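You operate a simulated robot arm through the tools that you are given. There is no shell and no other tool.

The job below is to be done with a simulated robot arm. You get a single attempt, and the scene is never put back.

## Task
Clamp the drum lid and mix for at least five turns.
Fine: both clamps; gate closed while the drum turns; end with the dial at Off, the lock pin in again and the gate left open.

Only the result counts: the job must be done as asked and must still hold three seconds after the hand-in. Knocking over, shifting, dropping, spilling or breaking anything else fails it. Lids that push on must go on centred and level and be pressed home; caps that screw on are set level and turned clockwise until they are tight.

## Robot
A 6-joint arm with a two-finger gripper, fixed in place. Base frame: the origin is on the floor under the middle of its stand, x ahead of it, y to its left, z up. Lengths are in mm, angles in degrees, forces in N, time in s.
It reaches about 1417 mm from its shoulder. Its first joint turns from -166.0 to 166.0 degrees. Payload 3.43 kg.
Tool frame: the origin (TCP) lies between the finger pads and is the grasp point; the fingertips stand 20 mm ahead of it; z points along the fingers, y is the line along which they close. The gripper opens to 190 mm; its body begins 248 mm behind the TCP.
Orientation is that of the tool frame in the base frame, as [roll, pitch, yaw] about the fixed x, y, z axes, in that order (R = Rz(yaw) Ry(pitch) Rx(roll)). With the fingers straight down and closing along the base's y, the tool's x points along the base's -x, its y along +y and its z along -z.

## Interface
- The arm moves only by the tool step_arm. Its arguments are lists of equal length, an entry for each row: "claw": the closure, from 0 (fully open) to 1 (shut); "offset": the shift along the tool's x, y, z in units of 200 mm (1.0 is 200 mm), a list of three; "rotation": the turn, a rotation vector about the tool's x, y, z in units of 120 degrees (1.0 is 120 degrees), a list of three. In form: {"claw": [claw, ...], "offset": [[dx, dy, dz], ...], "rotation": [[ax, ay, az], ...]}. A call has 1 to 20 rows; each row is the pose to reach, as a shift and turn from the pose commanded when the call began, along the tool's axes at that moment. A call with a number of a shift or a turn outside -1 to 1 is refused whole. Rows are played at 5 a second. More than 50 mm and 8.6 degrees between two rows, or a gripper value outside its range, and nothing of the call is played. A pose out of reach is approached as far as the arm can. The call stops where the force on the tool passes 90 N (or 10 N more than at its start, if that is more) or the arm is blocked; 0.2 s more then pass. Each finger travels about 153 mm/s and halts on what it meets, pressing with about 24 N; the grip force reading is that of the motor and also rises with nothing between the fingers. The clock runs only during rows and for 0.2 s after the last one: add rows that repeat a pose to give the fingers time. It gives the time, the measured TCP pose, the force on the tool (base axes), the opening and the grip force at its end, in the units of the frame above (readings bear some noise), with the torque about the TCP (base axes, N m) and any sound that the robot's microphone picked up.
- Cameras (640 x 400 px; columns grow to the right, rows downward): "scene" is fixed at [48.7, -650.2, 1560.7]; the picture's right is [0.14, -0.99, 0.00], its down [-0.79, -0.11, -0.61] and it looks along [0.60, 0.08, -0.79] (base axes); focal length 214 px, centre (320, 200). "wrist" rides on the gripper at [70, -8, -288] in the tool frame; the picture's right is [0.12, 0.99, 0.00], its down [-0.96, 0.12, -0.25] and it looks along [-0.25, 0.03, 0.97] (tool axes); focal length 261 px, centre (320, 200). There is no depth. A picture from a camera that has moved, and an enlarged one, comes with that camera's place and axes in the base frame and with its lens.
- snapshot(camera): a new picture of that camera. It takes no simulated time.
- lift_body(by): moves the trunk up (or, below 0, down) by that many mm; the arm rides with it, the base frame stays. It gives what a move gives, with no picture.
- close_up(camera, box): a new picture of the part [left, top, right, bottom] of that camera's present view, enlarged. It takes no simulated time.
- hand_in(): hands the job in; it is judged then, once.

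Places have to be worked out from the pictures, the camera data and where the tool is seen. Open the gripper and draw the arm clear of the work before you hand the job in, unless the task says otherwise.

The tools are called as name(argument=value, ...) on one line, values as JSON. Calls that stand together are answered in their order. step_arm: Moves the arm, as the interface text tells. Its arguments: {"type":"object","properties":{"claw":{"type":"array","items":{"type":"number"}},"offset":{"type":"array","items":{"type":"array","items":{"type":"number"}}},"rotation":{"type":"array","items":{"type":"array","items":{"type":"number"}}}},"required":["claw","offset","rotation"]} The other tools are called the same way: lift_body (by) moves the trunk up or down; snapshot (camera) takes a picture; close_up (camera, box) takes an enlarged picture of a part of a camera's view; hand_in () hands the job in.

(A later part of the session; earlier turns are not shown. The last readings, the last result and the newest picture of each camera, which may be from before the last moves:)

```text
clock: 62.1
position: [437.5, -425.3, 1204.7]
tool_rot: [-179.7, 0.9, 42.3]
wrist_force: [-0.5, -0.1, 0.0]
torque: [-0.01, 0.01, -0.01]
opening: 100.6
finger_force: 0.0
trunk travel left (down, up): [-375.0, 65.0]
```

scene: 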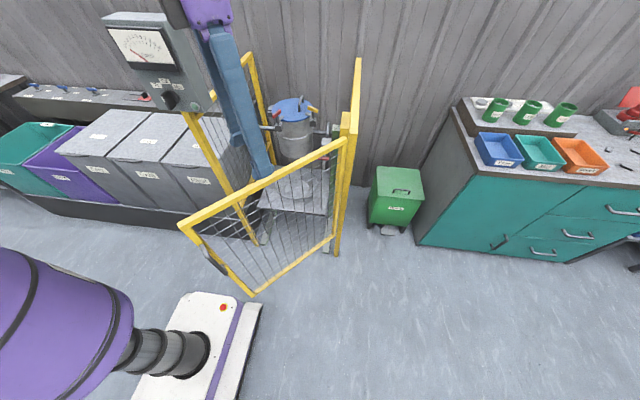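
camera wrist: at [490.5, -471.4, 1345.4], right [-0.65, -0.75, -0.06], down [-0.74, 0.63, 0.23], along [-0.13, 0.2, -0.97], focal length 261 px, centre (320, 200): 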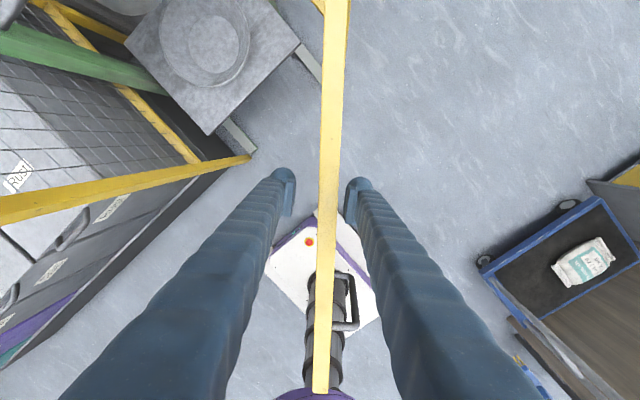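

Turned 90° with no limit. I turn another 88° and move over the rail at its present angle.

step_arm(claw=[0.47, 0.47, 0.47, 0.47, 0.47, 0.47, 0.47, 0.47, 0.47, 0.47, 0.47, 0.47], offset=[[0.016, 0.006, 0], [0.032, 0.013, 0], [0.048, 0.019, 0], [0.063, 0.026, 0], [0.079, 0.032, 0], [0.095, 0.038, 0], [0.111, 0.045, 0], [0.127, 0.051, 0], [0.143, 0.057, 0], [0.158, 0.064, 0], [0.174, 0.07, 0], [0.19, 0.0765, 0]], rotation=[[0, 0, -0.0612], [0, 0, -0.1225], [0, 0, -0.1837], [0, 0, -0.245], [0, 0, -0.3062], [0, 0, -0.3675], [0, 0, -0.4287], [0, 0, -0.49], [0, 0, -0.5512], [0, 0, -0.6125], [0, 0, -0.6737], [0, 0, -0.735]])

snapshot(camera="wrist")

```text
clock: 64.7
position: [476.3, -411.2, 1204.4]
tool_rot: [-179.1, -0.3, 130.5]
wrist_force: [0.3, 0.9, 0.8]
torque: [0.01, 0.01, -0.01]
opening: 100.7
finger_force: 0.0
trunk travel left (down, up): [-375.0, 65.0]
```

```text
taken
camera wrist: at [427.7, -361.8, 1492.2], right [0.68, 0.73, -0.01], down [0.72, -0.66, 0.24], along [0.17, -0.17, -0.97], focal length 261 px, centre (320, 200)
```

wrist: 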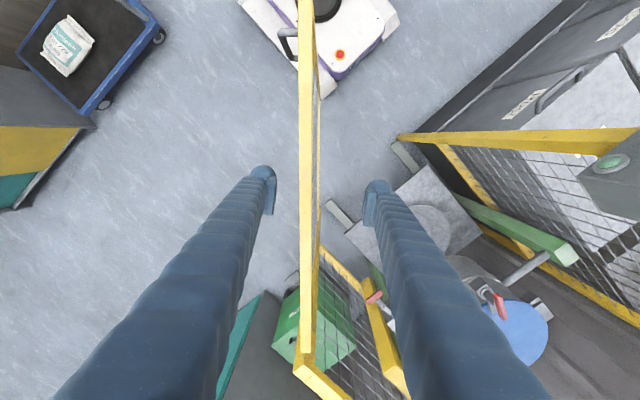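

The gate is at ~136.6° (hinge refined to ~(697,-654)). I centre over the rail, align the yaw, and lower to straddle it.

step_arm(claw=[0.47, 0.47, 0.47, 0.47, 0.47, 0.47], offset=[[-0.049, -0.06, 0], [-0.049, -0.12, 0], [-0.049, -0.12, 0.17], [-0.049, -0.12, 0.35], [-0.049, -0.12, 0.53], [-0.049, -0.12, 0.7]], rotation=[[0, 0, -0.025], [0, 0, -0.05], [0, 0, -0.05], [0, 0, -0.05], [0, 0, -0.05], [0, 0, -0.05]])

snapshot(camera="wrist")

```text
clock: 66.1
position: [464.3, -437.1, 1063.9]
tool_rot: [-179.1, -0.4, 136.2]
wrist_force: [-0.1, -0.4, 0.1]
torque: [0.07, 0.04, -0.01]
opening: 100.8
finger_force: 0.1
trunk travel left (down, up): [-375.0, 65.0]
```

```text
taken
camera wrist: at [411.6, -392.3, 1350.9], right [0.6, 0.8, -0.01], down [0.78, -0.58, 0.24], along [0.18, -0.15, -0.97], focal length 261 px, centre (320, 200)
```

wrist: 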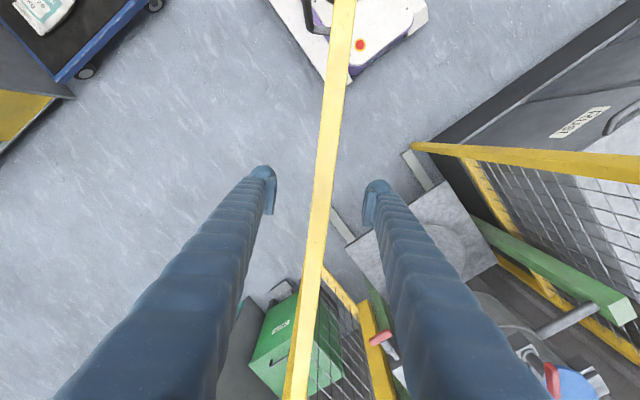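

Straddled again. I narrow the fingers and swing the next 34° toward closed.

step_arm(claw=[0.7, 0.7, 0.7, 0.7, 0.7, 0.7, 0.7, 0.7], offset=[[0, 0, 0], [0, 0, 0], [-0.0079, 0.1583, 0], [-0.0315, 0.3151, 0], [-0.0706, 0.4686, 0], [-0.1249, 0.6177, 0], [-0.1937, 0.7604, 0], [-0.2764, 0.8957, 0]], rotation=[[0, 0, 0], [0, 0, 0], [0, 0, 0.0476], [0, 0, 0.0952], [0, 0, 0.1429], [0, 0, 0.1905], [0, 0, 0.2381], [0, 0, 0.2857]])

snapshot(camera="wrist")

snapshot(camera="scene")

```text
clock: 67.9
position: [627.7, -343.5, 1061.0]
tool_rot: [-179.0, 0.2, 102.0]
wrist_force: [1.1, 0.5, -0.5]
torque: [-0.03, 0.08, 0.03]
opening: 57.2
finger_force: 0.0
trunk travel left (down, up): [-375.0, 65.0]
```

```text
taken
camera wrist: at [608.7, -274.5, 1348.1], right [0.95, 0.32, -0.02], down [0.32, -0.92, 0.25], along [0.06, -0.24, -0.97], focal length 261 px, centre (320, 200)
```

wrist: 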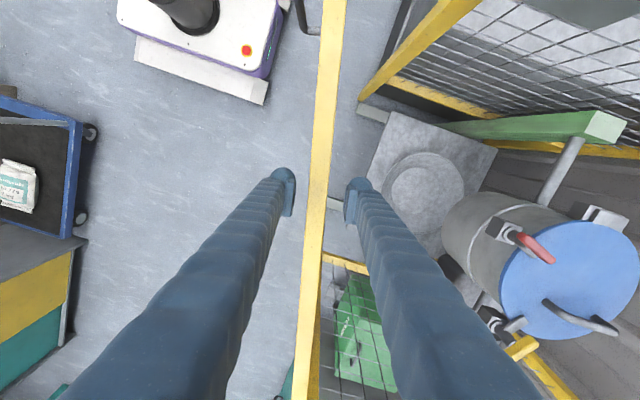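

```text
taken
```

scene: 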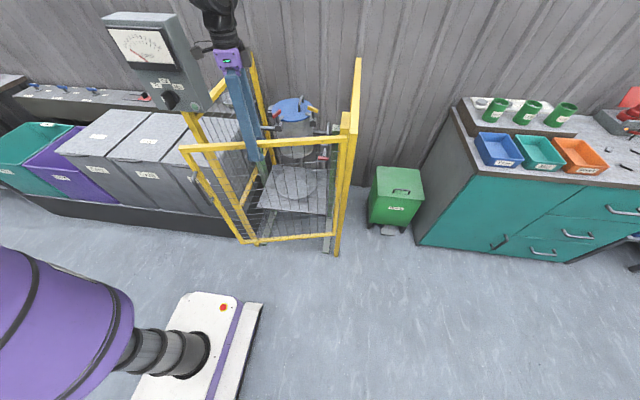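

The gate is at ~103°, nearly closed. I swing 9° more and look at the latch side.

step_arm(claw=[0.7, 0.7, 0.7, 0.7], offset=[[-0.0022, 0.0832, 0], [-0.0087, 0.1662, 0], [-0.0138, 0.2104, 0], [-0.0196, 0.2487, 0]], rotation=[[0, 0, 0.025], [0, 0, 0.05], [0, 0, 0.0633], [0, 0, 0.075]])

snapshot(camera="wrist")

close_up(camera="scene", box=[170, 100, 370, 260])

```text
clock: 68.9
position: [676.2, -336.8, 1061.5]
tool_rot: [-179.1, 0.4, 93.0]
wrist_force: [0.1, 0.0, -0.5]
torque: [-0.04, 0.06, -0.02]
opening: 57.0
finger_force: 0.0
trunk travel left (down, up): [-375.0, 65.0]
```

```text
taken
camera wrist: at [666.9, -266.1, 1347.7], right [0.99, 0.17, -0.02], down [0.17, -0.95, 0.25], along [0.03, -0.25, -0.97], focal length 261 px, centre (320, 200)
```

wrist: 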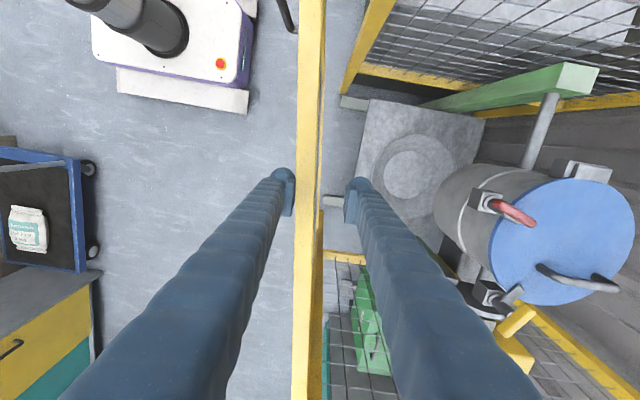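

```text
2.50 times, centred on (270, 180) of scene
camera zoom: at [48.7, -650.2, 1560.7], right [0.14, -0.99, 0.0], down [-0.79, -0.11, -0.61], along [0.6, 0.08, -0.79], focal length 536 px, centre (445, 250)
```

zoom: 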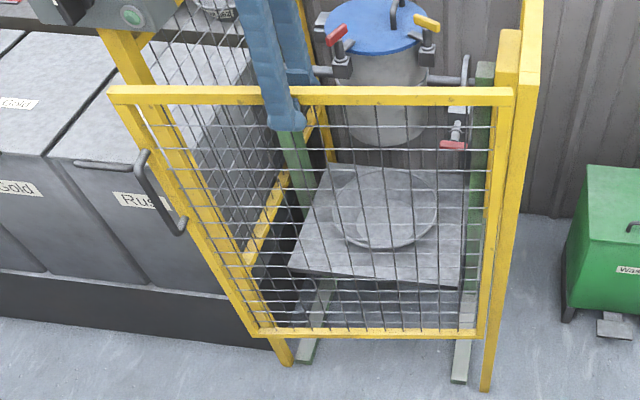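

The gate is at ~98°, now pushed by the outer finger with a ~4.6° lag. I push the remaining ~8° in small rows.

step_arm(claw=[0.7, 0.7, 0.7, 0.7, 0.7], offset=[[-0.001, 0.055, 0], [-0.0039, 0.111, 0], [-0.0087, 0.1662, 0], [-0.0135, 0.207, 0], [-0.0165, 0.2295, 0]], rotation=[[0, 0, 0.0167], [0, 0, 0.0333], [0, 0, 0.05], [0, 0, 0.0625], [0, 0, 0.0692]])

snapshot(camera="wrist")

close_up(camera="scene", box=[170, 100, 370, 260])

```text
clock: 70.1
position: [720.7, -336.3, 1058.9]
tool_rot: [-179.1, 0.4, 84.7]
wrist_force: [-7.7, -3.1, -1.6]
torque: [0.04, -0.23, 0.23]
opening: 60.6
finger_force: 3.4
trunk travel left (down, up): [-375.0, 65.0]
```

```text
taken
camera wrist: at [721.7, -265.3, 1346.6], right [1.0, 0.03, -0.02], down [0.03, -0.97, 0.25], along [-0.01, -0.25, -0.97], focal length 261 px, centre (320, 200)
```

wrist: 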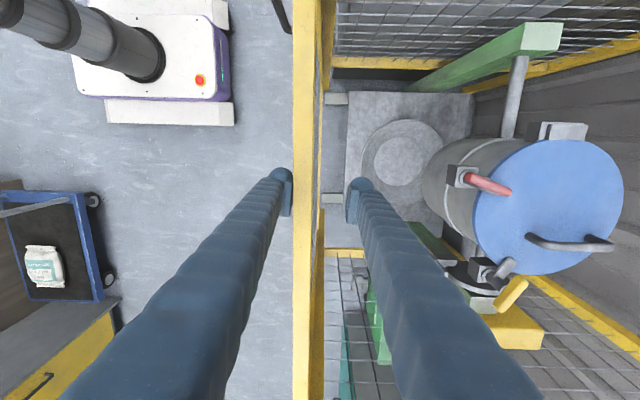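

```text
2.50 times, centred on (270, 180) of scene
camera zoom: at [48.7, -650.2, 1560.7], right [0.14, -0.99, 0.0], down [-0.79, -0.11, -0.61], along [0.6, 0.08, -0.79], focal length 536 px, centre (445, 250)
```

zoom: 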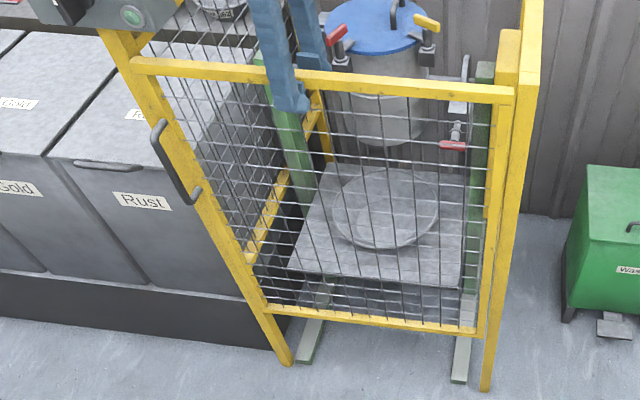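

The gate has met the post line with ~8 N. I press 4 mm more to be sure it is fully home.

step_arm(claw=[0.7, 0.7, 0.7], offset=[[0, 0.01, 0], [0, 0.02, 0], [0, 0.02, 0]], rotation=[[0, 0, 0], [0, 0, 0], [0, 0, 0]])

close_up(camera="scene", box=[170, 90, 250, 170])

```text
clock: 70.9
position: [723.7, -337.8, 1058.0]
tool_rot: [-179.2, 0.4, 84.7]
wrist_force: [-20.4, 0.1, -5.1]
torque: [-0.12, -0.67, 0.45]
opening: 67.4
finger_force: 9.2
trunk travel left (down, up): [-375.0, 65.0]
```

```text
5.00 times, centred on (210, 130) of scene
camera zoom: at [48.7, -650.2, 1560.7], right [0.14, -0.99, 0.0], down [-0.79, -0.11, -0.61], along [0.6, 0.08, -0.79], focal length 1072 px, centre (870, 550)
```

zoom: 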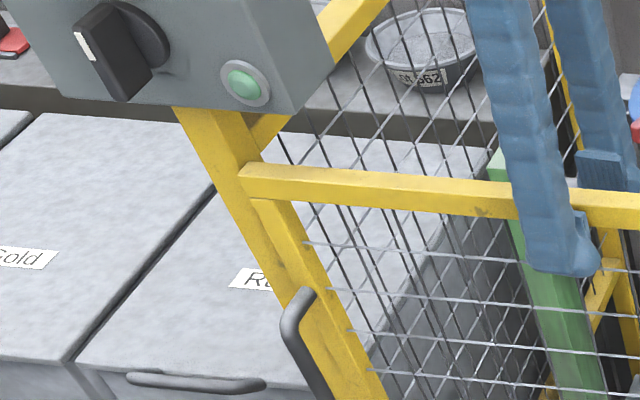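

The gate is firmly against its stop (20 N). I ease off 12 mm, rise clear of the rail and check that it stays closed.

step_arm(claw=[0.65, 0.6, 0.6, 0.6, 0.6, 0.6], offset=[[0, -0.04, 0], [0, -0.06, 0], [0, -0.06, -0.2], [0, -0.06, -0.4], [0, -0.06, -0.6], [0, -0.06, -0.75]], rotation=[[0, 0, 0], [0, 0, 0], [0, 0, 0], [0, 0, 0], [0, 0, 0], [0, 0, 0]])

snapshot(camera="scene")

snapshot(camera="wrist")

```text
clock: 72.3
position: [717.0, -335.9, 1210.7]
tool_rot: [-179.2, 0.4, 84.8]
wrist_force: [-0.2, -0.7, 0.4]
torque: [-0.03, 0.0, 0.0]
opening: 76.1
finger_force: 0.0
trunk travel left (down, up): [-375.0, 65.0]
```

```text
taken
```

scene: 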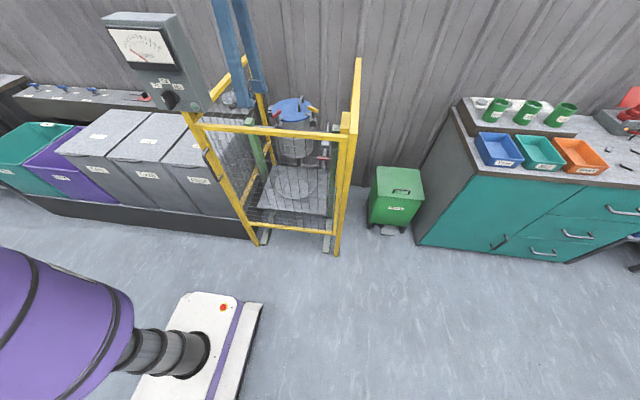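

```text
taken
camera wrist: at [717.6, -263.8, 1497.3], right [1.0, 0.03, -0.02], down [0.03, -0.97, 0.25], along [-0.01, -0.25, -0.97], focal length 261 px, centre (320, 200)
```

wrist: 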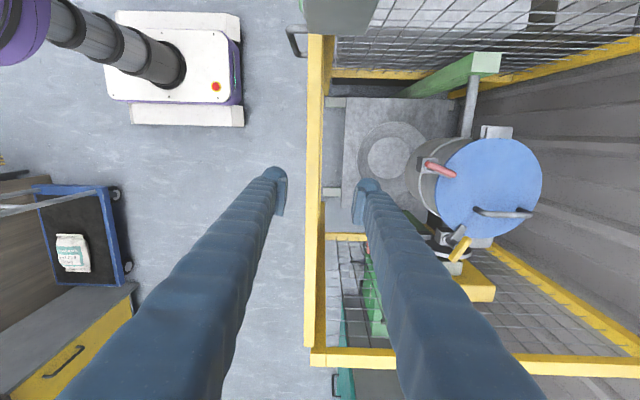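

The gate stays closed. Now the control box: I take close-ups of the dial.

close_up(camera="scene", box=[95, 5, 215, 120])

close_up(camera="scene", box=[140, 70, 210, 120])

```text
3.48 times, centred on (155, 62) of scene
camera zoom: at [48.7, -650.2, 1560.7], right [0.14, -0.99, 0.0], down [-0.79, -0.11, -0.61], along [0.6, 0.08, -0.79], focal length 746 px, centre (894, 678)
```

zoom: 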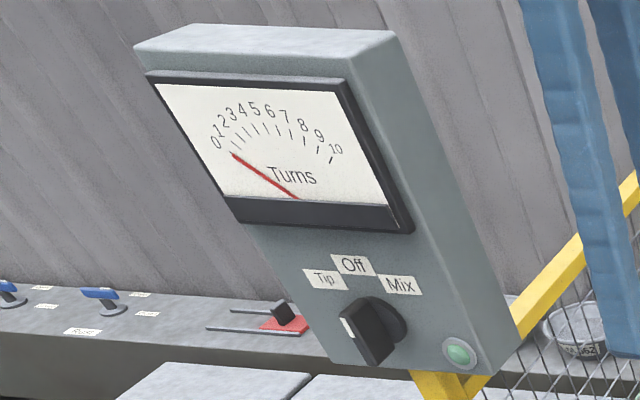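

```text
8.00 times, centred on (175, 95) of scene
camera zoom: at [48.7, -650.2, 1560.7], right [0.14, -0.99, 0.0], down [-0.79, -0.11, -0.61], along [0.6, 0.08, -0.79], focal length 1716 px, centre (1480, 1040)
```

zoom: 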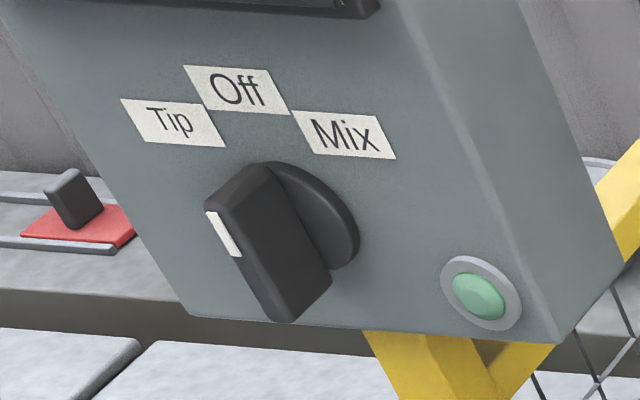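

Labels triangulate to Tip (700,-15,1230), Off (698,-55,1246), Mix (696,-94,1231); the knob's ridge stands vertical (Off), front face near x≈657, centre about y≈-53, z≈1195. A level approach is too close to the base, so I will grip the ridge from above with a vertical tool; first I turn the yaw and draw back in front of the panel.

step_arm(claw=[0.6, 0.6, 0.6, 0.6, 0.6, 0.6, 0.6, 0.6, 0.6, 0.6, 0.6, 0.6], offset=[[0.018, -0.059, -0.0375], [0.036, -0.118, -0.075], [0.054, -0.177, -0.1125], [0.072, -0.236, -0.15], [0.09, -0.295, -0.1875], [0.1085, -0.354, -0.225], [0.1266, -0.413, -0.2625], [0.1447, -0.472, -0.3], [0.1628, -0.531, -0.3375], [0.1808, -0.59, -0.375], [0.1989, -0.649, -0.4125], [0.217, -0.7075, -0.45]], rotation=[[0, 0, -0.0661], [0, 0, -0.1322], [0, 0, -0.1983], [0, 0, -0.2643], [0, 0, -0.3304], [0, 0, -0.3965], [0, 0, -0.4626], [0, 0, -0.5287], [0, 0, -0.5948], [0, 0, -0.6608], [0, 0, -0.7269], [0, 0, -0.793]])

snapshot(camera="wrist")

snapshot(camera="scene")

```text
clock: 74.9
position: [580.5, -278.9, 1303.0]
tool_rot: [-179.7, -0.8, 179.9]
wrist_force: [-0.4, 0.8, 0.5]
torque: [-0.02, -0.04, 0.0]
opening: 76.3
finger_force: 0.1
trunk travel left (down, up): [-375.0, 65.0]
```

```text
taken
camera wrist: at [512.9, -287.0, 1590.5], right [-0.12, 0.99, 0.0], down [0.97, 0.12, 0.23], along [0.23, 0.02, -0.97], focal length 261 px, centre (320, 200)
```

wrist: 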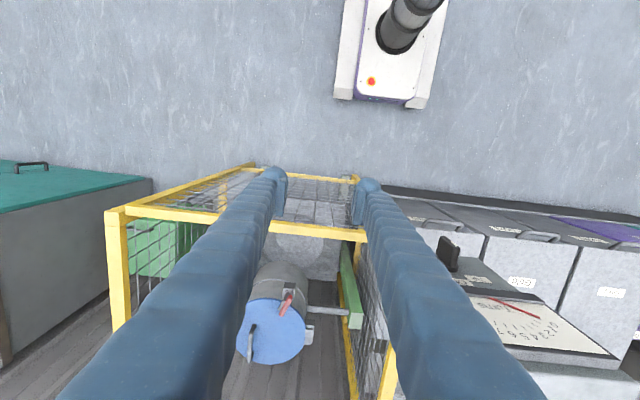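

```text
taken
```

scene: 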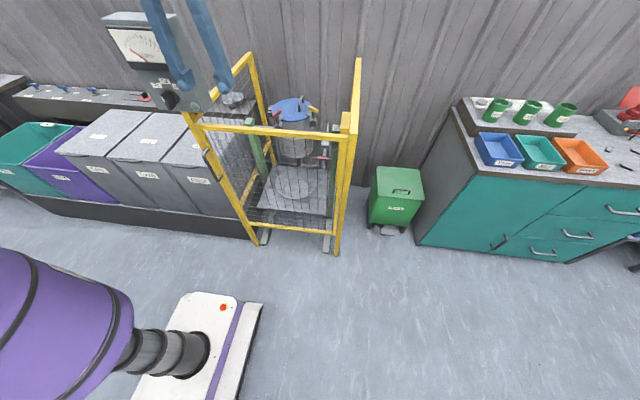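

I enlarge the panel in this view to refine the knob's position.

close_up(camera="wrist", box=[400, 210, 640, 390])

close_up(camera="wrist", box=[420, 220, 500, 290])

```text
2.22 times, centred on (520, 300) of wrist
camera zoom: at [512.9, -287.0, 1590.5], right [-0.12, 0.99, 0.0], down [0.97, 0.12, 0.23], along [0.23, 0.02, -0.97], focal length 579 px, centre (-124, -22)
```

zoom: 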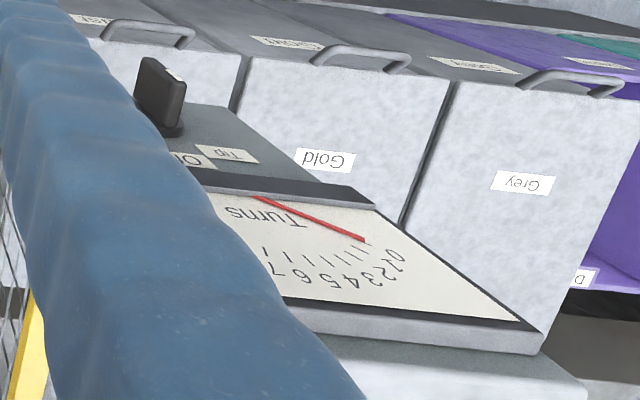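

```text
5.71 times, centred on (460, 255) of wrist
camera zoom: at [512.9, -287.0, 1590.5], right [-0.12, 0.99, 0.0], down [0.97, 0.12, 0.23], along [0.23, 0.02, -0.97], focal length 1489 px, centre (-480, -114)
```

zoom: 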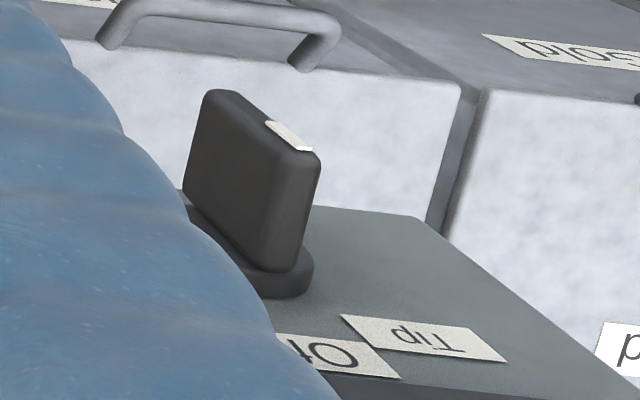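

The ridge's front face triangulates to x≈648, y≈-63, z≈1178–1224 (centre ≈1201), panel at x≈691. I move sideways in front of it, staying at x≈615.

step_arm(claw=[0.6, 0.6, 0.6, 0.6, 0.65], offset=[[-0.03, 0.2, 0], [-0.06, 0.4, 0], [-0.09, 0.6, 0], [-0.12, 0.8, 0], [-0.15, 0.95, 0]], rotation=[[0, -0.002, 0], [0, -0.004, 0], [0, -0.0067, 0], [0, -0.0067, 0], [0, -0.0067, 0]])

snapshot(camera="wrist")

snapshot(camera="scene")

```text
clock: 76.1
position: [609.7, -88.1, 1300.2]
tool_rot: [-179.5, -0.1, 179.9]
wrist_force: [-0.5, 1.3, -0.3]
torque: [0.04, -0.02, 0.0]
opening: 66.4
finger_force: 0.1
trunk travel left (down, up): [-375.0, 65.0]
```

```text
taken
camera wrist: at [539.0, -96.4, 1588.2], right [-0.12, 0.99, -0.01], down [0.96, 0.12, 0.25], along [0.24, 0.02, -0.97], focal length 261 px, centre (320, 200)
```

wrist: 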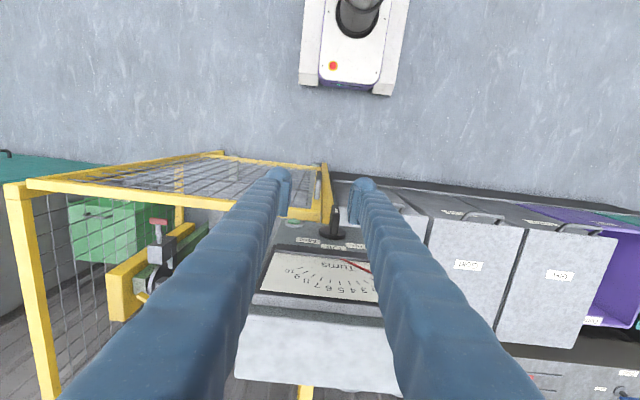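

```text
taken
```

scene: 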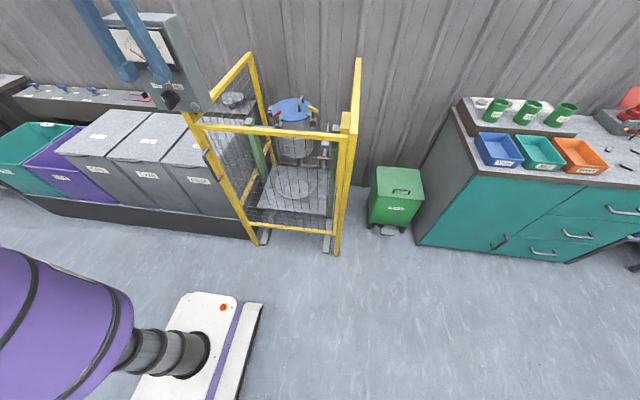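

The knob is visible between the fingers from above. I enlarge it for precise alignment.

close_up(camera="wrist", box=[270, 170, 390, 290])

```text
3.33 times, centred on (330, 230) of wrist
camera zoom: at [539.0, -96.4, 1588.2], right [-0.12, 0.99, -0.01], down [0.96, 0.12, 0.25], along [0.24, 0.02, -0.97], focal length 869 px, centre (287, 100)
```

zoom: 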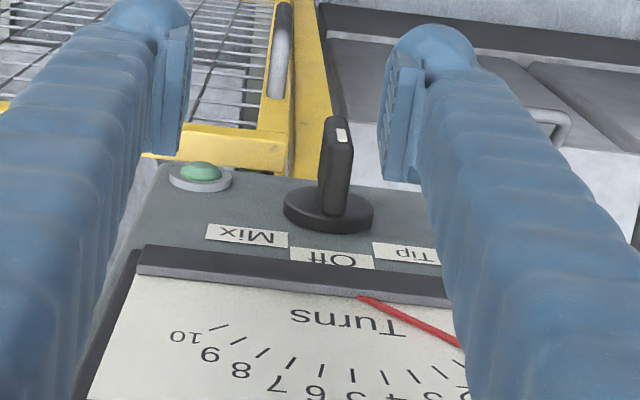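

The ridge is at y≈-63.5, z≈1201, front at x≈645. I centre in y and descend in front of it to its height.

step_arm(claw=[0.65, 0.65, 0.65, 0.65], offset=[[0, 0.123, 0], [0, 0.123, 0.17], [0, 0.123, 0.34], [0, 0.123, 0.486]], rotation=[[0, 0, 0], [0, 0, 0], [0, 0, 0], [0, 0, 0]])

close_up(camera="wrist", box=[240, 140, 400, 260])

close_up(camera="scene", box=[90, 10, 230, 130])

```text
clock: 77.1
position: [610.8, -63.0, 1202.4]
tool_rot: [-179.7, -0.1, 179.8]
wrist_force: [0.6, -0.2, -1.1]
torque: [-0.07, 0.09, -0.02]
opening: 66.7
finger_force: 0.1
trunk travel left (down, up): [-375.0, 65.0]
```

```text
3.33 times, centred on (320, 200) of wrist
camera zoom: at [539.2, -71.1, 1490.4], right [-0.12, 0.99, -0.01], down [0.96, 0.12, 0.24], along [0.24, 0.02, -0.97], focal length 869 px, centre (320, 200)
```

zoom: 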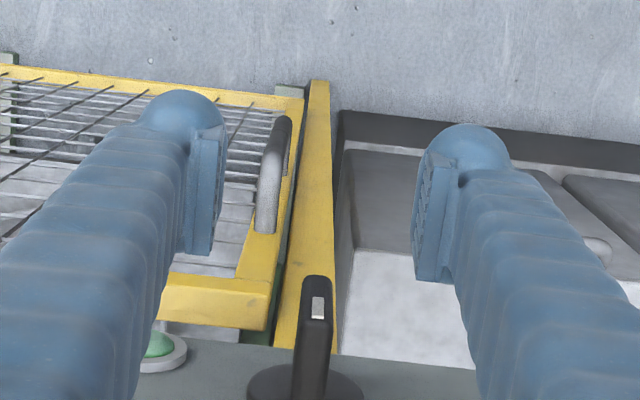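

```text
3.33 times, centred on (160, 70) of scene
camera zoom: at [48.7, -650.2, 1560.7], right [0.14, -0.99, 0.0], down [-0.79, -0.11, -0.61], along [0.6, 0.08, -0.79], focal length 715 px, centre (853, 633)
```

zoom: 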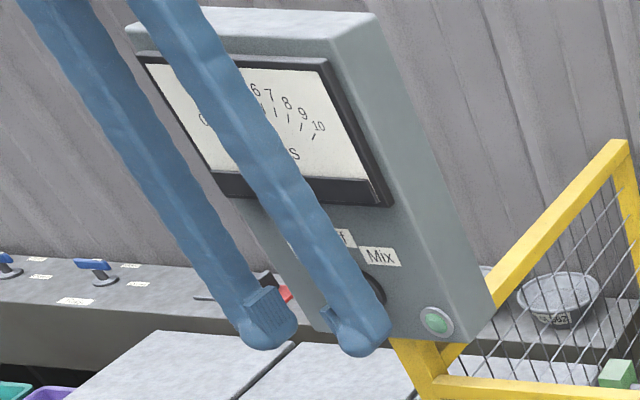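

The tool is in front of the knob, centred in y. I move 44 mm forward so the fingers straddle the ridge, and look again.

step_arm(claw=[0.65, 0.65, 0.65], offset=[[-0.08, 0, 0], [-0.16, 0, 0], [-0.22, 0, 0]], rotation=[[0, 0, 0], [0, 0, 0], [0, 0, 0]])

close_up(camera="wrist", box=[240, 140, 400, 260])

close_up(camera="scene", box=[130, 60, 210, 120])

```text
clock: 77.9
position: [654.5, -65.1, 1202.1]
tool_rot: [-179.6, -0.1, 180.0]
wrist_force: [0.9, 0.3, 0.4]
torque: [-0.03, 0.06, -0.02]
opening: 66.6
finger_force: 0.0
trunk travel left (down, up): [-375.0, 65.0]
```

```text
3.33 times, centred on (320, 200) of wrist
camera zoom: at [584.0, -71.6, 1489.1], right [-0.12, 0.99, -0.01], down [0.96, 0.12, 0.24], along [0.24, 0.02, -0.97], focal length 869 px, centre (320, 200)
```

zoom: 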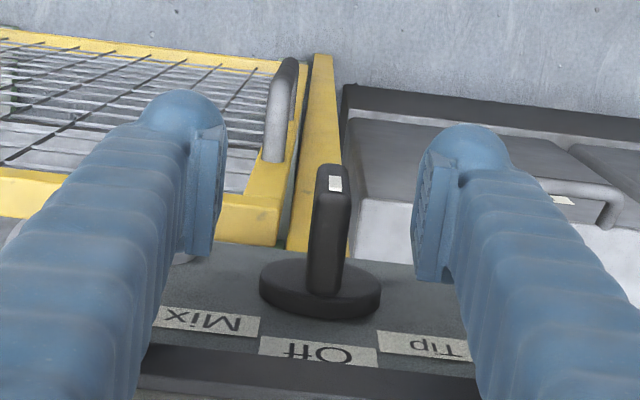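

```text
6.67 times, centred on (170, 90) of scene
camera zoom: at [48.7, -650.2, 1560.7], right [0.14, -0.99, 0.0], down [-0.79, -0.11, -0.61], along [0.6, 0.08, -0.79], focal length 1430 px, centre (1320, 933)
```

zoom: 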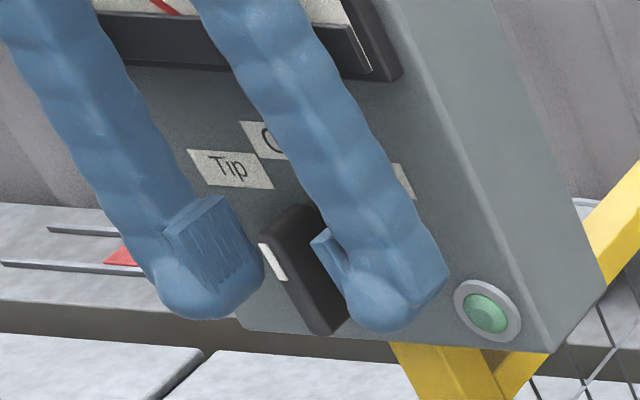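

The ridge sits between the fingers, ~3–4 mm to +y of centre. I correct that, move 5 mm deeper and close on it.

step_arm(claw=[0.65, 0.8, 0.95, 1, 1, 1], offset=[[-0.025, 0.016, 0], [-0.025, 0.016, 0], [-0.025, 0.016, 0], [-0.025, 0.016, 0], [-0.025, 0.016, 0], [-0.025, 0.016, 0]], rotation=[[0, 0, 0], [0, 0, 0], [0, 0, 0], [0, 0, 0], [0, 0, 0], [0, 0, 0]])

close_up(camera="wrist", box=[240, 140, 400, 260])

close_up(camera="scene", box=[130, 60, 210, 120])

```text
clock: 79.3
position: [658.9, -59.4, 1203.1]
tool_rot: [-179.6, 0.0, 179.9]
wrist_force: [-1.5, 15.1, 0.3]
torque: [0.13, -0.02, 0.06]
opening: 10.9
finger_force: 44.1
trunk travel left (down, up): [-375.0, 65.0]
```

```text
3.33 times, centred on (320, 200) of wrist
camera zoom: at [588.2, -67.1, 1489.9], right [-0.12, 0.99, -0.01], down [0.96, 0.12, 0.25], along [0.24, 0.02, -0.97], focal length 869 px, centre (320, 200)
```

zoom: 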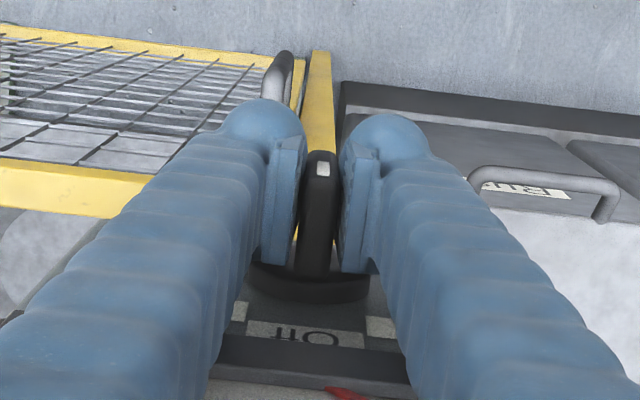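

```text
6.67 times, centred on (170, 90) of scene
camera zoom: at [48.7, -650.2, 1560.7], right [0.14, -0.99, 0.0], down [-0.79, -0.11, -0.61], along [0.6, 0.08, -0.79], focal length 1430 px, centre (1320, 933)
```

zoom: 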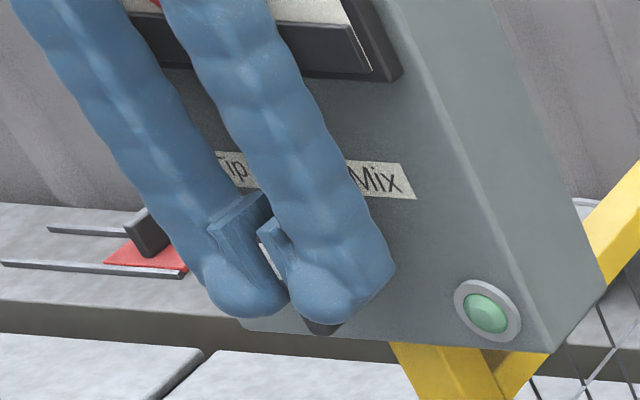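

Gripped at 10.9 mm. I turn the knob clockwise (as seen from the robot) by a first 24° about its axis.

step_arm(claw=[1, 1, 1, 1], offset=[[0, 0, 0], [0, 0, 0], [0, 0, 0], [0, 0, 0]], rotation=[[-0.05, 0, 0], [-0.1, 0, 0], [-0.15, 0, 0], [-0.2, 0, 0]])

close_up(camera="scene", box=[90, 10, 230, 130])

close_up(camera="wrist", box=[240, 140, 400, 260])

```text
clock: 80.3
position: [659.4, -62.2, 1202.7]
tool_rot: [156.3, -0.1, -180.0]
wrist_force: [-0.3, -9.5, 1.6]
torque: [-0.08, 1.28, 0.5]
opening: 11.1
finger_force: 44.5
trunk travel left (down, up): [-375.0, 65.0]
```

```text
3.33 times, centred on (160, 70) of scene
camera zoom: at [48.7, -650.2, 1560.7], right [0.14, -0.99, 0.0], down [-0.79, -0.11, -0.61], along [0.6, 0.08, -0.79], focal length 715 px, centre (853, 633)
```

zoom: 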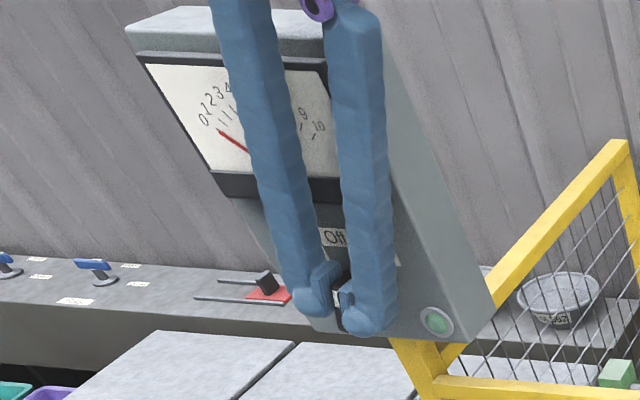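

```text
3.33 times, centred on (320, 200) of wrist
camera zoom: at [588.2, -186.6, 1461.9], right [-0.12, 0.91, 0.4], down [0.96, 0.01, 0.27], along [0.25, 0.41, -0.88], focal length 869 px, centre (320, 200)
```

zoom: 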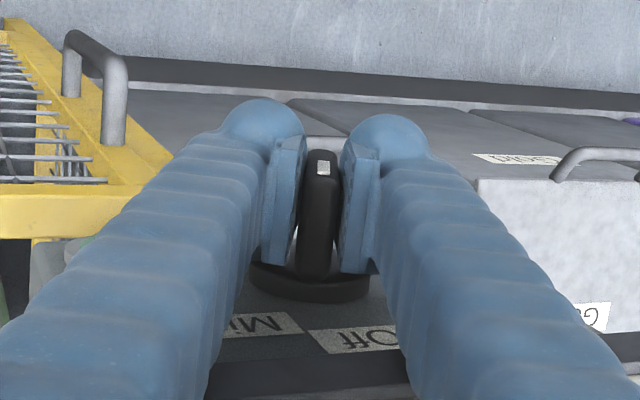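

The knob follows, now halfway between Off and Mix. I turn another 21° to reach Mix.

step_arm(claw=[1, 1, 1, 1], offset=[[0, 0, 0], [0, 0, 0], [0, 0, 0], [0, 0, 0]], rotation=[[-0.045, 0, 0], [-0.09, 0, 0], [-0.135, 0, 0], [-0.18, 0, 0]])

close_up(camera="scene", box=[90, 10, 230, 130])

snapshot(camera="scene")

```text
clock: 81.3
position: [659.4, -65.4, 1200.2]
tool_rot: [134.8, -0.1, 179.9]
wrist_force: [-8.4, -31.1, -22.8]
torque: [-0.33, 0.99, 1.0]
opening: 11.0
finger_force: 44.5
trunk travel left (down, up): [-375.0, 65.0]
```

```text
3.33 times, centred on (160, 70) of scene
camera zoom: at [48.7, -650.2, 1560.7], right [0.14, -0.99, 0.0], down [-0.79, -0.11, -0.61], along [0.6, 0.08, -0.79], focal length 715 px, centre (853, 633)
```

zoom: 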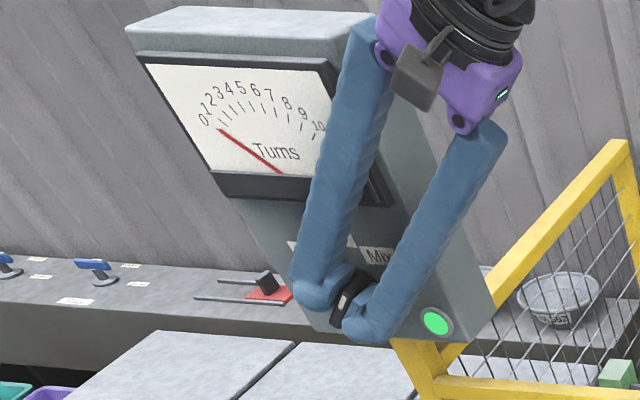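

```text
taken
```

scene: 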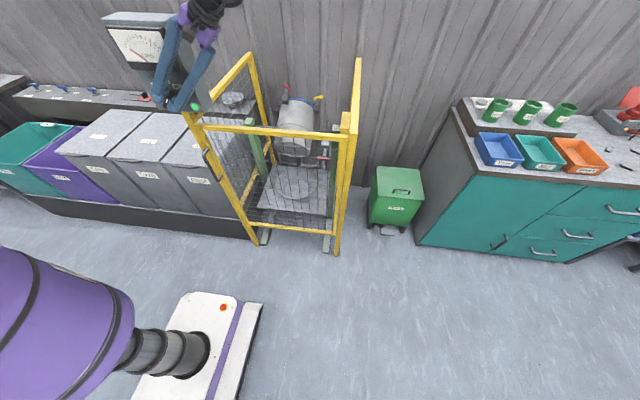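

The lamp is lit and the drum has begun to turn. I hold the dial at Mix for a second and read the turns meter and drum angle to learn the speed.

step_arm(claw=[1, 1, 1, 1, 1], offset=[[0, 0, 0], [0, 0, 0], [0, 0, 0], [0, 0, 0], [0, 0, 0]], rotation=[[0, 0, 0], [0, 0, 0], [0, 0, 0], [0, 0, 0], [0, 0, 0]])

close_up(camera="scene", box=[95, 10, 185, 80])

close_up(camera="scene", box=[240, 70, 350, 180])

```text
clock: 82.5
position: [660.2, -65.8, 1200.1]
tool_rot: [134.9, -0.1, 180.0]
wrist_force: [-13.0, -28.1, -35.7]
torque: [-0.36, 0.02, 0.06]
opening: 11.1
finger_force: 44.7
trunk travel left (down, up): [-375.0, 65.0]
```

```text
5.71 times, centred on (140, 45) of scene
camera zoom: at [48.7, -650.2, 1560.7], right [0.14, -0.99, 0.0], down [-0.79, -0.11, -0.61], along [0.6, 0.08, -0.79], focal length 1226 px, centre (1349, 1086)
```

zoom: 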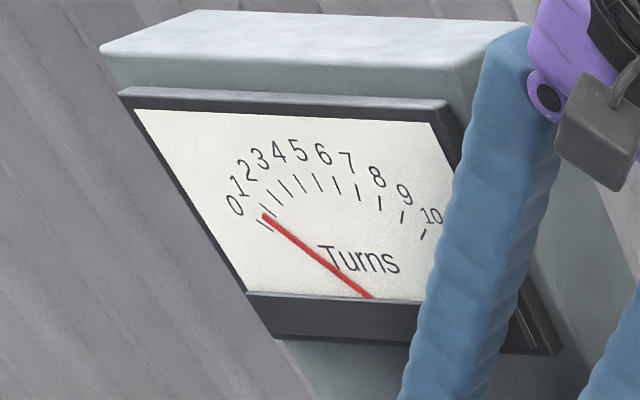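

```text
3.64 times, centred on (295, 125) of scene
camera zoom: at [48.7, -650.2, 1560.7], right [0.14, -0.99, 0.0], down [-0.79, -0.11, -0.61], along [0.6, 0.08, -0.79], focal length 780 px, centre (411, 473)
```

zoom: 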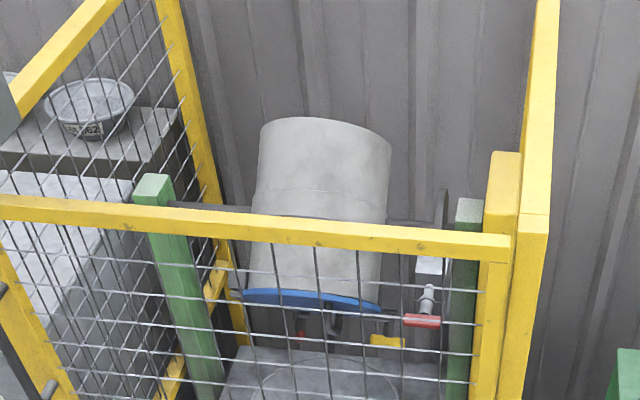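

At clock 82.5 the drum is upside down and the meter reads ~0.6 turns. I wait 2 s more to measure the rate.

step_arm(claw=[1, 1, 1, 1, 1, 1, 1, 1, 1], offset=[[0, 0, 0], [0, 0, 0], [0, 0, 0], [0, 0, 0], [0, 0, 0], [0, 0, 0], [0, 0, 0], [0, 0, 0], [0, 0, 0]], rotation=[[0, 0, 0], [0, 0, 0], [0, 0, 0], [0, 0, 0], [0, 0, 0], [0, 0, 0], [0, 0, 0], [0, 0, 0], [0, 0, 0]])

close_up(camera="scene", box=[95, 10, 185, 80])

close_up(camera="scene", box=[240, 70, 350, 180])

```text
clock: 84.5
position: [660.1, -65.0, 1201.2]
tool_rot: [135.0, -0.1, -179.9]
wrist_force: [-13.1, -30.0, -37.0]
torque: [-0.36, 0.06, 0.07]
opening: 11.2
finger_force: 44.1
trunk travel left (down, up): [-375.0, 65.0]
```

```text
5.71 times, centred on (140, 45) of scene
camera zoom: at [48.7, -650.2, 1560.7], right [0.14, -0.99, 0.0], down [-0.79, -0.11, -0.61], along [0.6, 0.08, -0.79], focal length 1226 px, centre (1349, 1086)
```

zoom: 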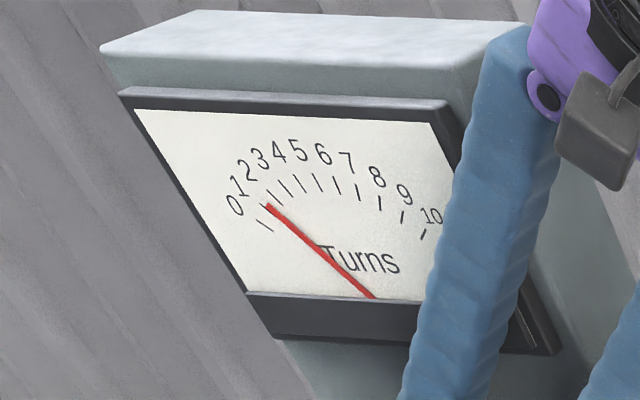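

```text
3.64 times, centred on (295, 125) of scene
camera zoom: at [48.7, -650.2, 1560.7], right [0.14, -0.99, 0.0], down [-0.79, -0.11, -0.61], along [0.6, 0.08, -0.79], focal length 780 px, centre (411, 473)
```

zoom: 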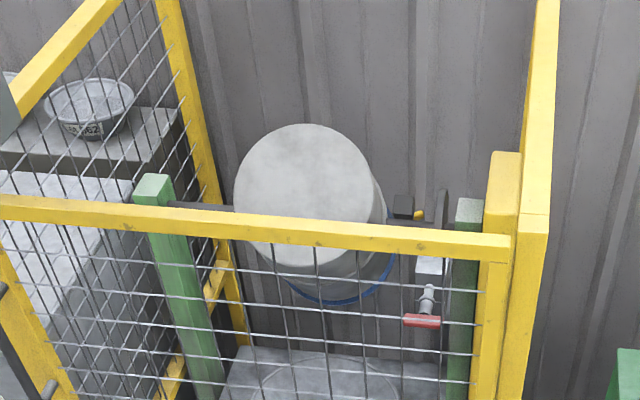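

At 84.5 s the drum is at roughly 1.35 turns, i.e. ~135°/s (2.67 s per turn), so five turns come near 94.2 s and six near 96.9 s. I wait on and calibrate the angle again near 88.7 s.

step_arm(claw=[1, 1, 1, 1, 1, 1, 1, 1, 1, 1, 1, 1, 1, 1, 1, 1, 1, 1, 1, 1], offset=[[0, 0, 0], [0, 0, 0], [0, 0, 0], [0, 0, 0], [0, 0, 0], [0, 0, 0], [0, 0, 0], [0, 0, 0], [0, 0, 0], [0, 0, 0], [0, 0, 0], [0, 0, 0], [0, 0, 0], [0, 0, 0], [0, 0, 0], [0, 0, 0], [0, 0, 0], [0, 0, 0], [0, 0, 0], [0, 0, 0]], rotation=[[0, 0, 0], [0, 0, 0], [0, 0, 0], [0, 0, 0], [0, 0, 0], [0, 0, 0], [0, 0, 0], [0, 0, 0], [0, 0, 0], [0, 0, 0], [0, 0, 0], [0, 0, 0], [0, 0, 0], [0, 0, 0], [0, 0, 0], [0, 0, 0], [0, 0, 0], [0, 0, 0], [0, 0, 0], [0, 0, 0]])

close_up(camera="scene", box=[95, 10, 185, 80])

close_up(camera="scene", box=[240, 70, 350, 180])

```text
clock: 88.7
position: [658.8, -65.4, 1199.8]
tool_rot: [134.9, -0.2, -180.0]
wrist_force: [-11.1, -30.6, -34.6]
torque: [-0.36, 0.08, 0.09]
opening: 11.1
finger_force: 44.7
trunk travel left (down, up): [-375.0, 65.0]
```

```text
5.71 times, centred on (140, 45) of scene
camera zoom: at [48.7, -650.2, 1560.7], right [0.14, -0.99, 0.0], down [-0.79, -0.11, -0.61], along [0.6, 0.08, -0.79], focal length 1226 px, centre (1349, 1086)
```

zoom: 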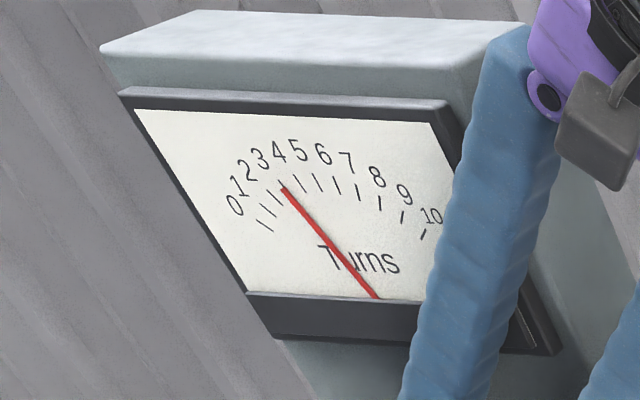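

```text
3.64 times, centred on (295, 125) of scene
camera zoom: at [48.7, -650.2, 1560.7], right [0.14, -0.99, 0.0], down [-0.79, -0.11, -0.61], along [0.6, 0.08, -0.79], focal length 780 px, centre (411, 473)
```

zoom: 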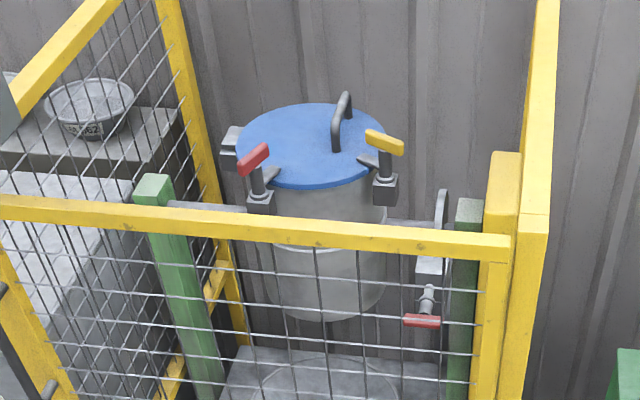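

At 88.7 s the drum is exactly upright (handles match the reference view within 0.2 px) and the meter reads 3 turns. I wait about one more turn to fix the rate precisely.

step_arm(claw=[1, 1, 1, 1, 1, 1, 1, 1, 1, 1, 1, 1], offset=[[0, 0, 0], [0, 0, 0], [0, 0, 0], [0, 0, 0], [0, 0, 0], [0, 0, 0], [0, 0, 0], [0, 0, 0], [0, 0, 0], [0, 0, 0], [0, 0, 0], [0, 0, 0]], rotation=[[0, 0, 0], [0, 0, 0], [0, 0, 0], [0, 0, 0], [0, 0, 0], [0, 0, 0], [0, 0, 0], [0, 0, 0], [0, 0, 0], [0, 0, 0], [0, 0, 0], [0, 0, 0]])

close_up(camera="scene", box=[95, 10, 185, 80])

close_up(camera="scene", box=[240, 70, 350, 180])

```text
clock: 91.3
position: [660.1, -65.7, 1201.4]
tool_rot: [134.9, 0.0, -179.9]
wrist_force: [-11.3, -29.7, -34.5]
torque: [-0.38, 0.04, 0.08]
opening: 11.1
finger_force: 44.4
trunk travel left (down, up): [-375.0, 65.0]
```

```text
5.71 times, centred on (140, 45) of scene
camera zoom: at [48.7, -650.2, 1560.7], right [0.14, -0.99, 0.0], down [-0.79, -0.11, -0.61], along [0.6, 0.08, -0.79], focal length 1226 px, centre (1349, 1086)
```

zoom: 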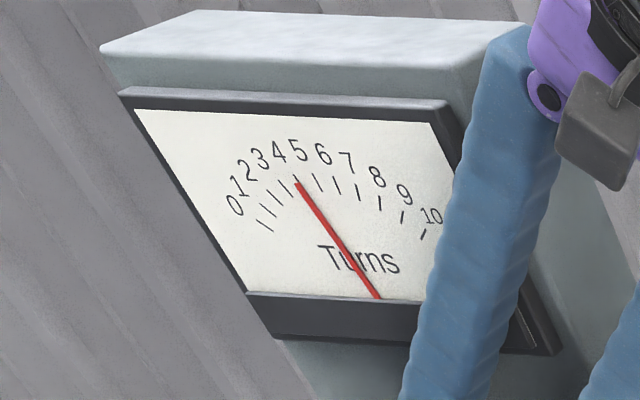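

```text
3.64 times, centred on (295, 125) of scene
camera zoom: at [48.7, -650.2, 1560.7], right [0.14, -0.99, 0.0], down [-0.79, -0.11, -0.61], along [0.6, 0.08, -0.79], focal length 780 px, centre (411, 473)
```

zoom: 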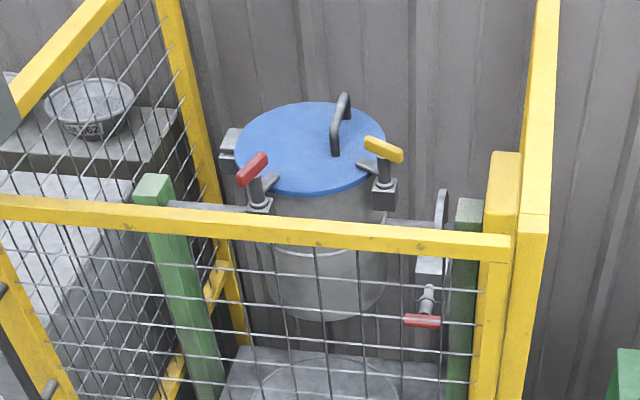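

At 91.3 s the drum is ~4.6° short of its fourth upright, so ω≈136.7°/s and the uprights fall at ≈91.33, 93.97 and 96.60 s. I wait to ~93.9 s and check again.

step_arm(claw=[1, 1, 1, 1, 1, 1, 1, 1, 1, 1, 1, 1], offset=[[0, 0, 0], [0, 0, 0], [0, 0, 0], [0, 0, 0], [0, 0, 0], [0, 0, 0], [0, 0, 0], [0, 0, 0], [0, 0, 0], [0, 0, 0], [0, 0, 0], [0, 0, 0]], rotation=[[0, 0, 0], [0, 0, 0], [0, 0, 0], [0, 0, 0], [0, 0, 0], [0, 0, 0], [0, 0, 0], [0, 0, 0], [0, 0, 0], [0, 0, 0], [0, 0, 0], [0, 0, 0]])

close_up(camera="scene", box=[95, 10, 185, 80])

close_up(camera="scene", box=[240, 70, 350, 180])

close_up(camera="wrist", box=[240, 140, 400, 260])

```text
clock: 93.9
position: [659.3, -64.7, 1199.6]
tool_rot: [134.9, -0.2, 180.0]
wrist_force: [-10.6, -31.5, -33.4]
torque: [-0.37, 0.05, 0.11]
opening: 10.9
finger_force: 44.9
trunk travel left (down, up): [-375.0, 65.0]
```

```text
5.71 times, centred on (140, 45) of scene
camera zoom: at [48.7, -650.2, 1560.7], right [0.14, -0.99, 0.0], down [-0.79, -0.11, -0.61], along [0.6, 0.08, -0.79], focal length 1226 px, centre (1349, 1086)
```

zoom: 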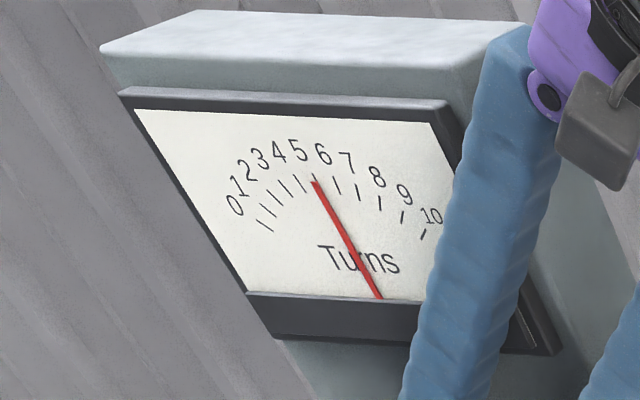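

```text
3.64 times, centred on (295, 125) of scene
camera zoom: at [48.7, -650.2, 1560.7], right [0.14, -0.99, 0.0], down [-0.79, -0.11, -0.61], along [0.6, 0.08, -0.79], focal length 780 px, centre (411, 473)
```

zoom: 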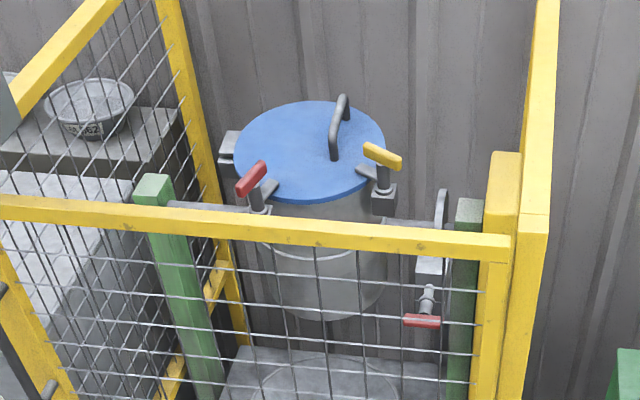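

```text
3.33 times, centred on (320, 200) of wrist
camera zoom: at [589.0, -276.0, 1397.5], right [-0.12, 0.7, 0.7], down [0.96, -0.09, 0.25], along [0.24, 0.71, -0.66], focal length 869 px, centre (320, 200)
```

zoom: 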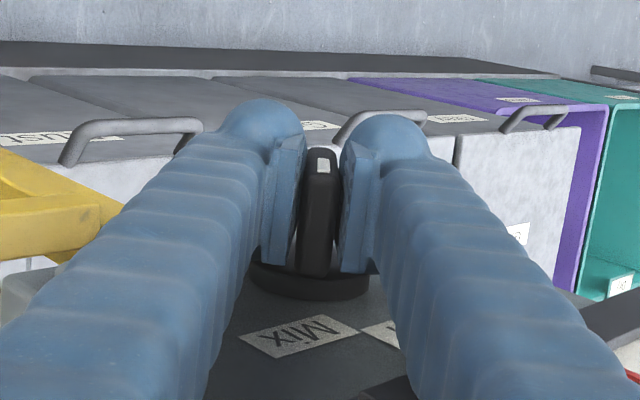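

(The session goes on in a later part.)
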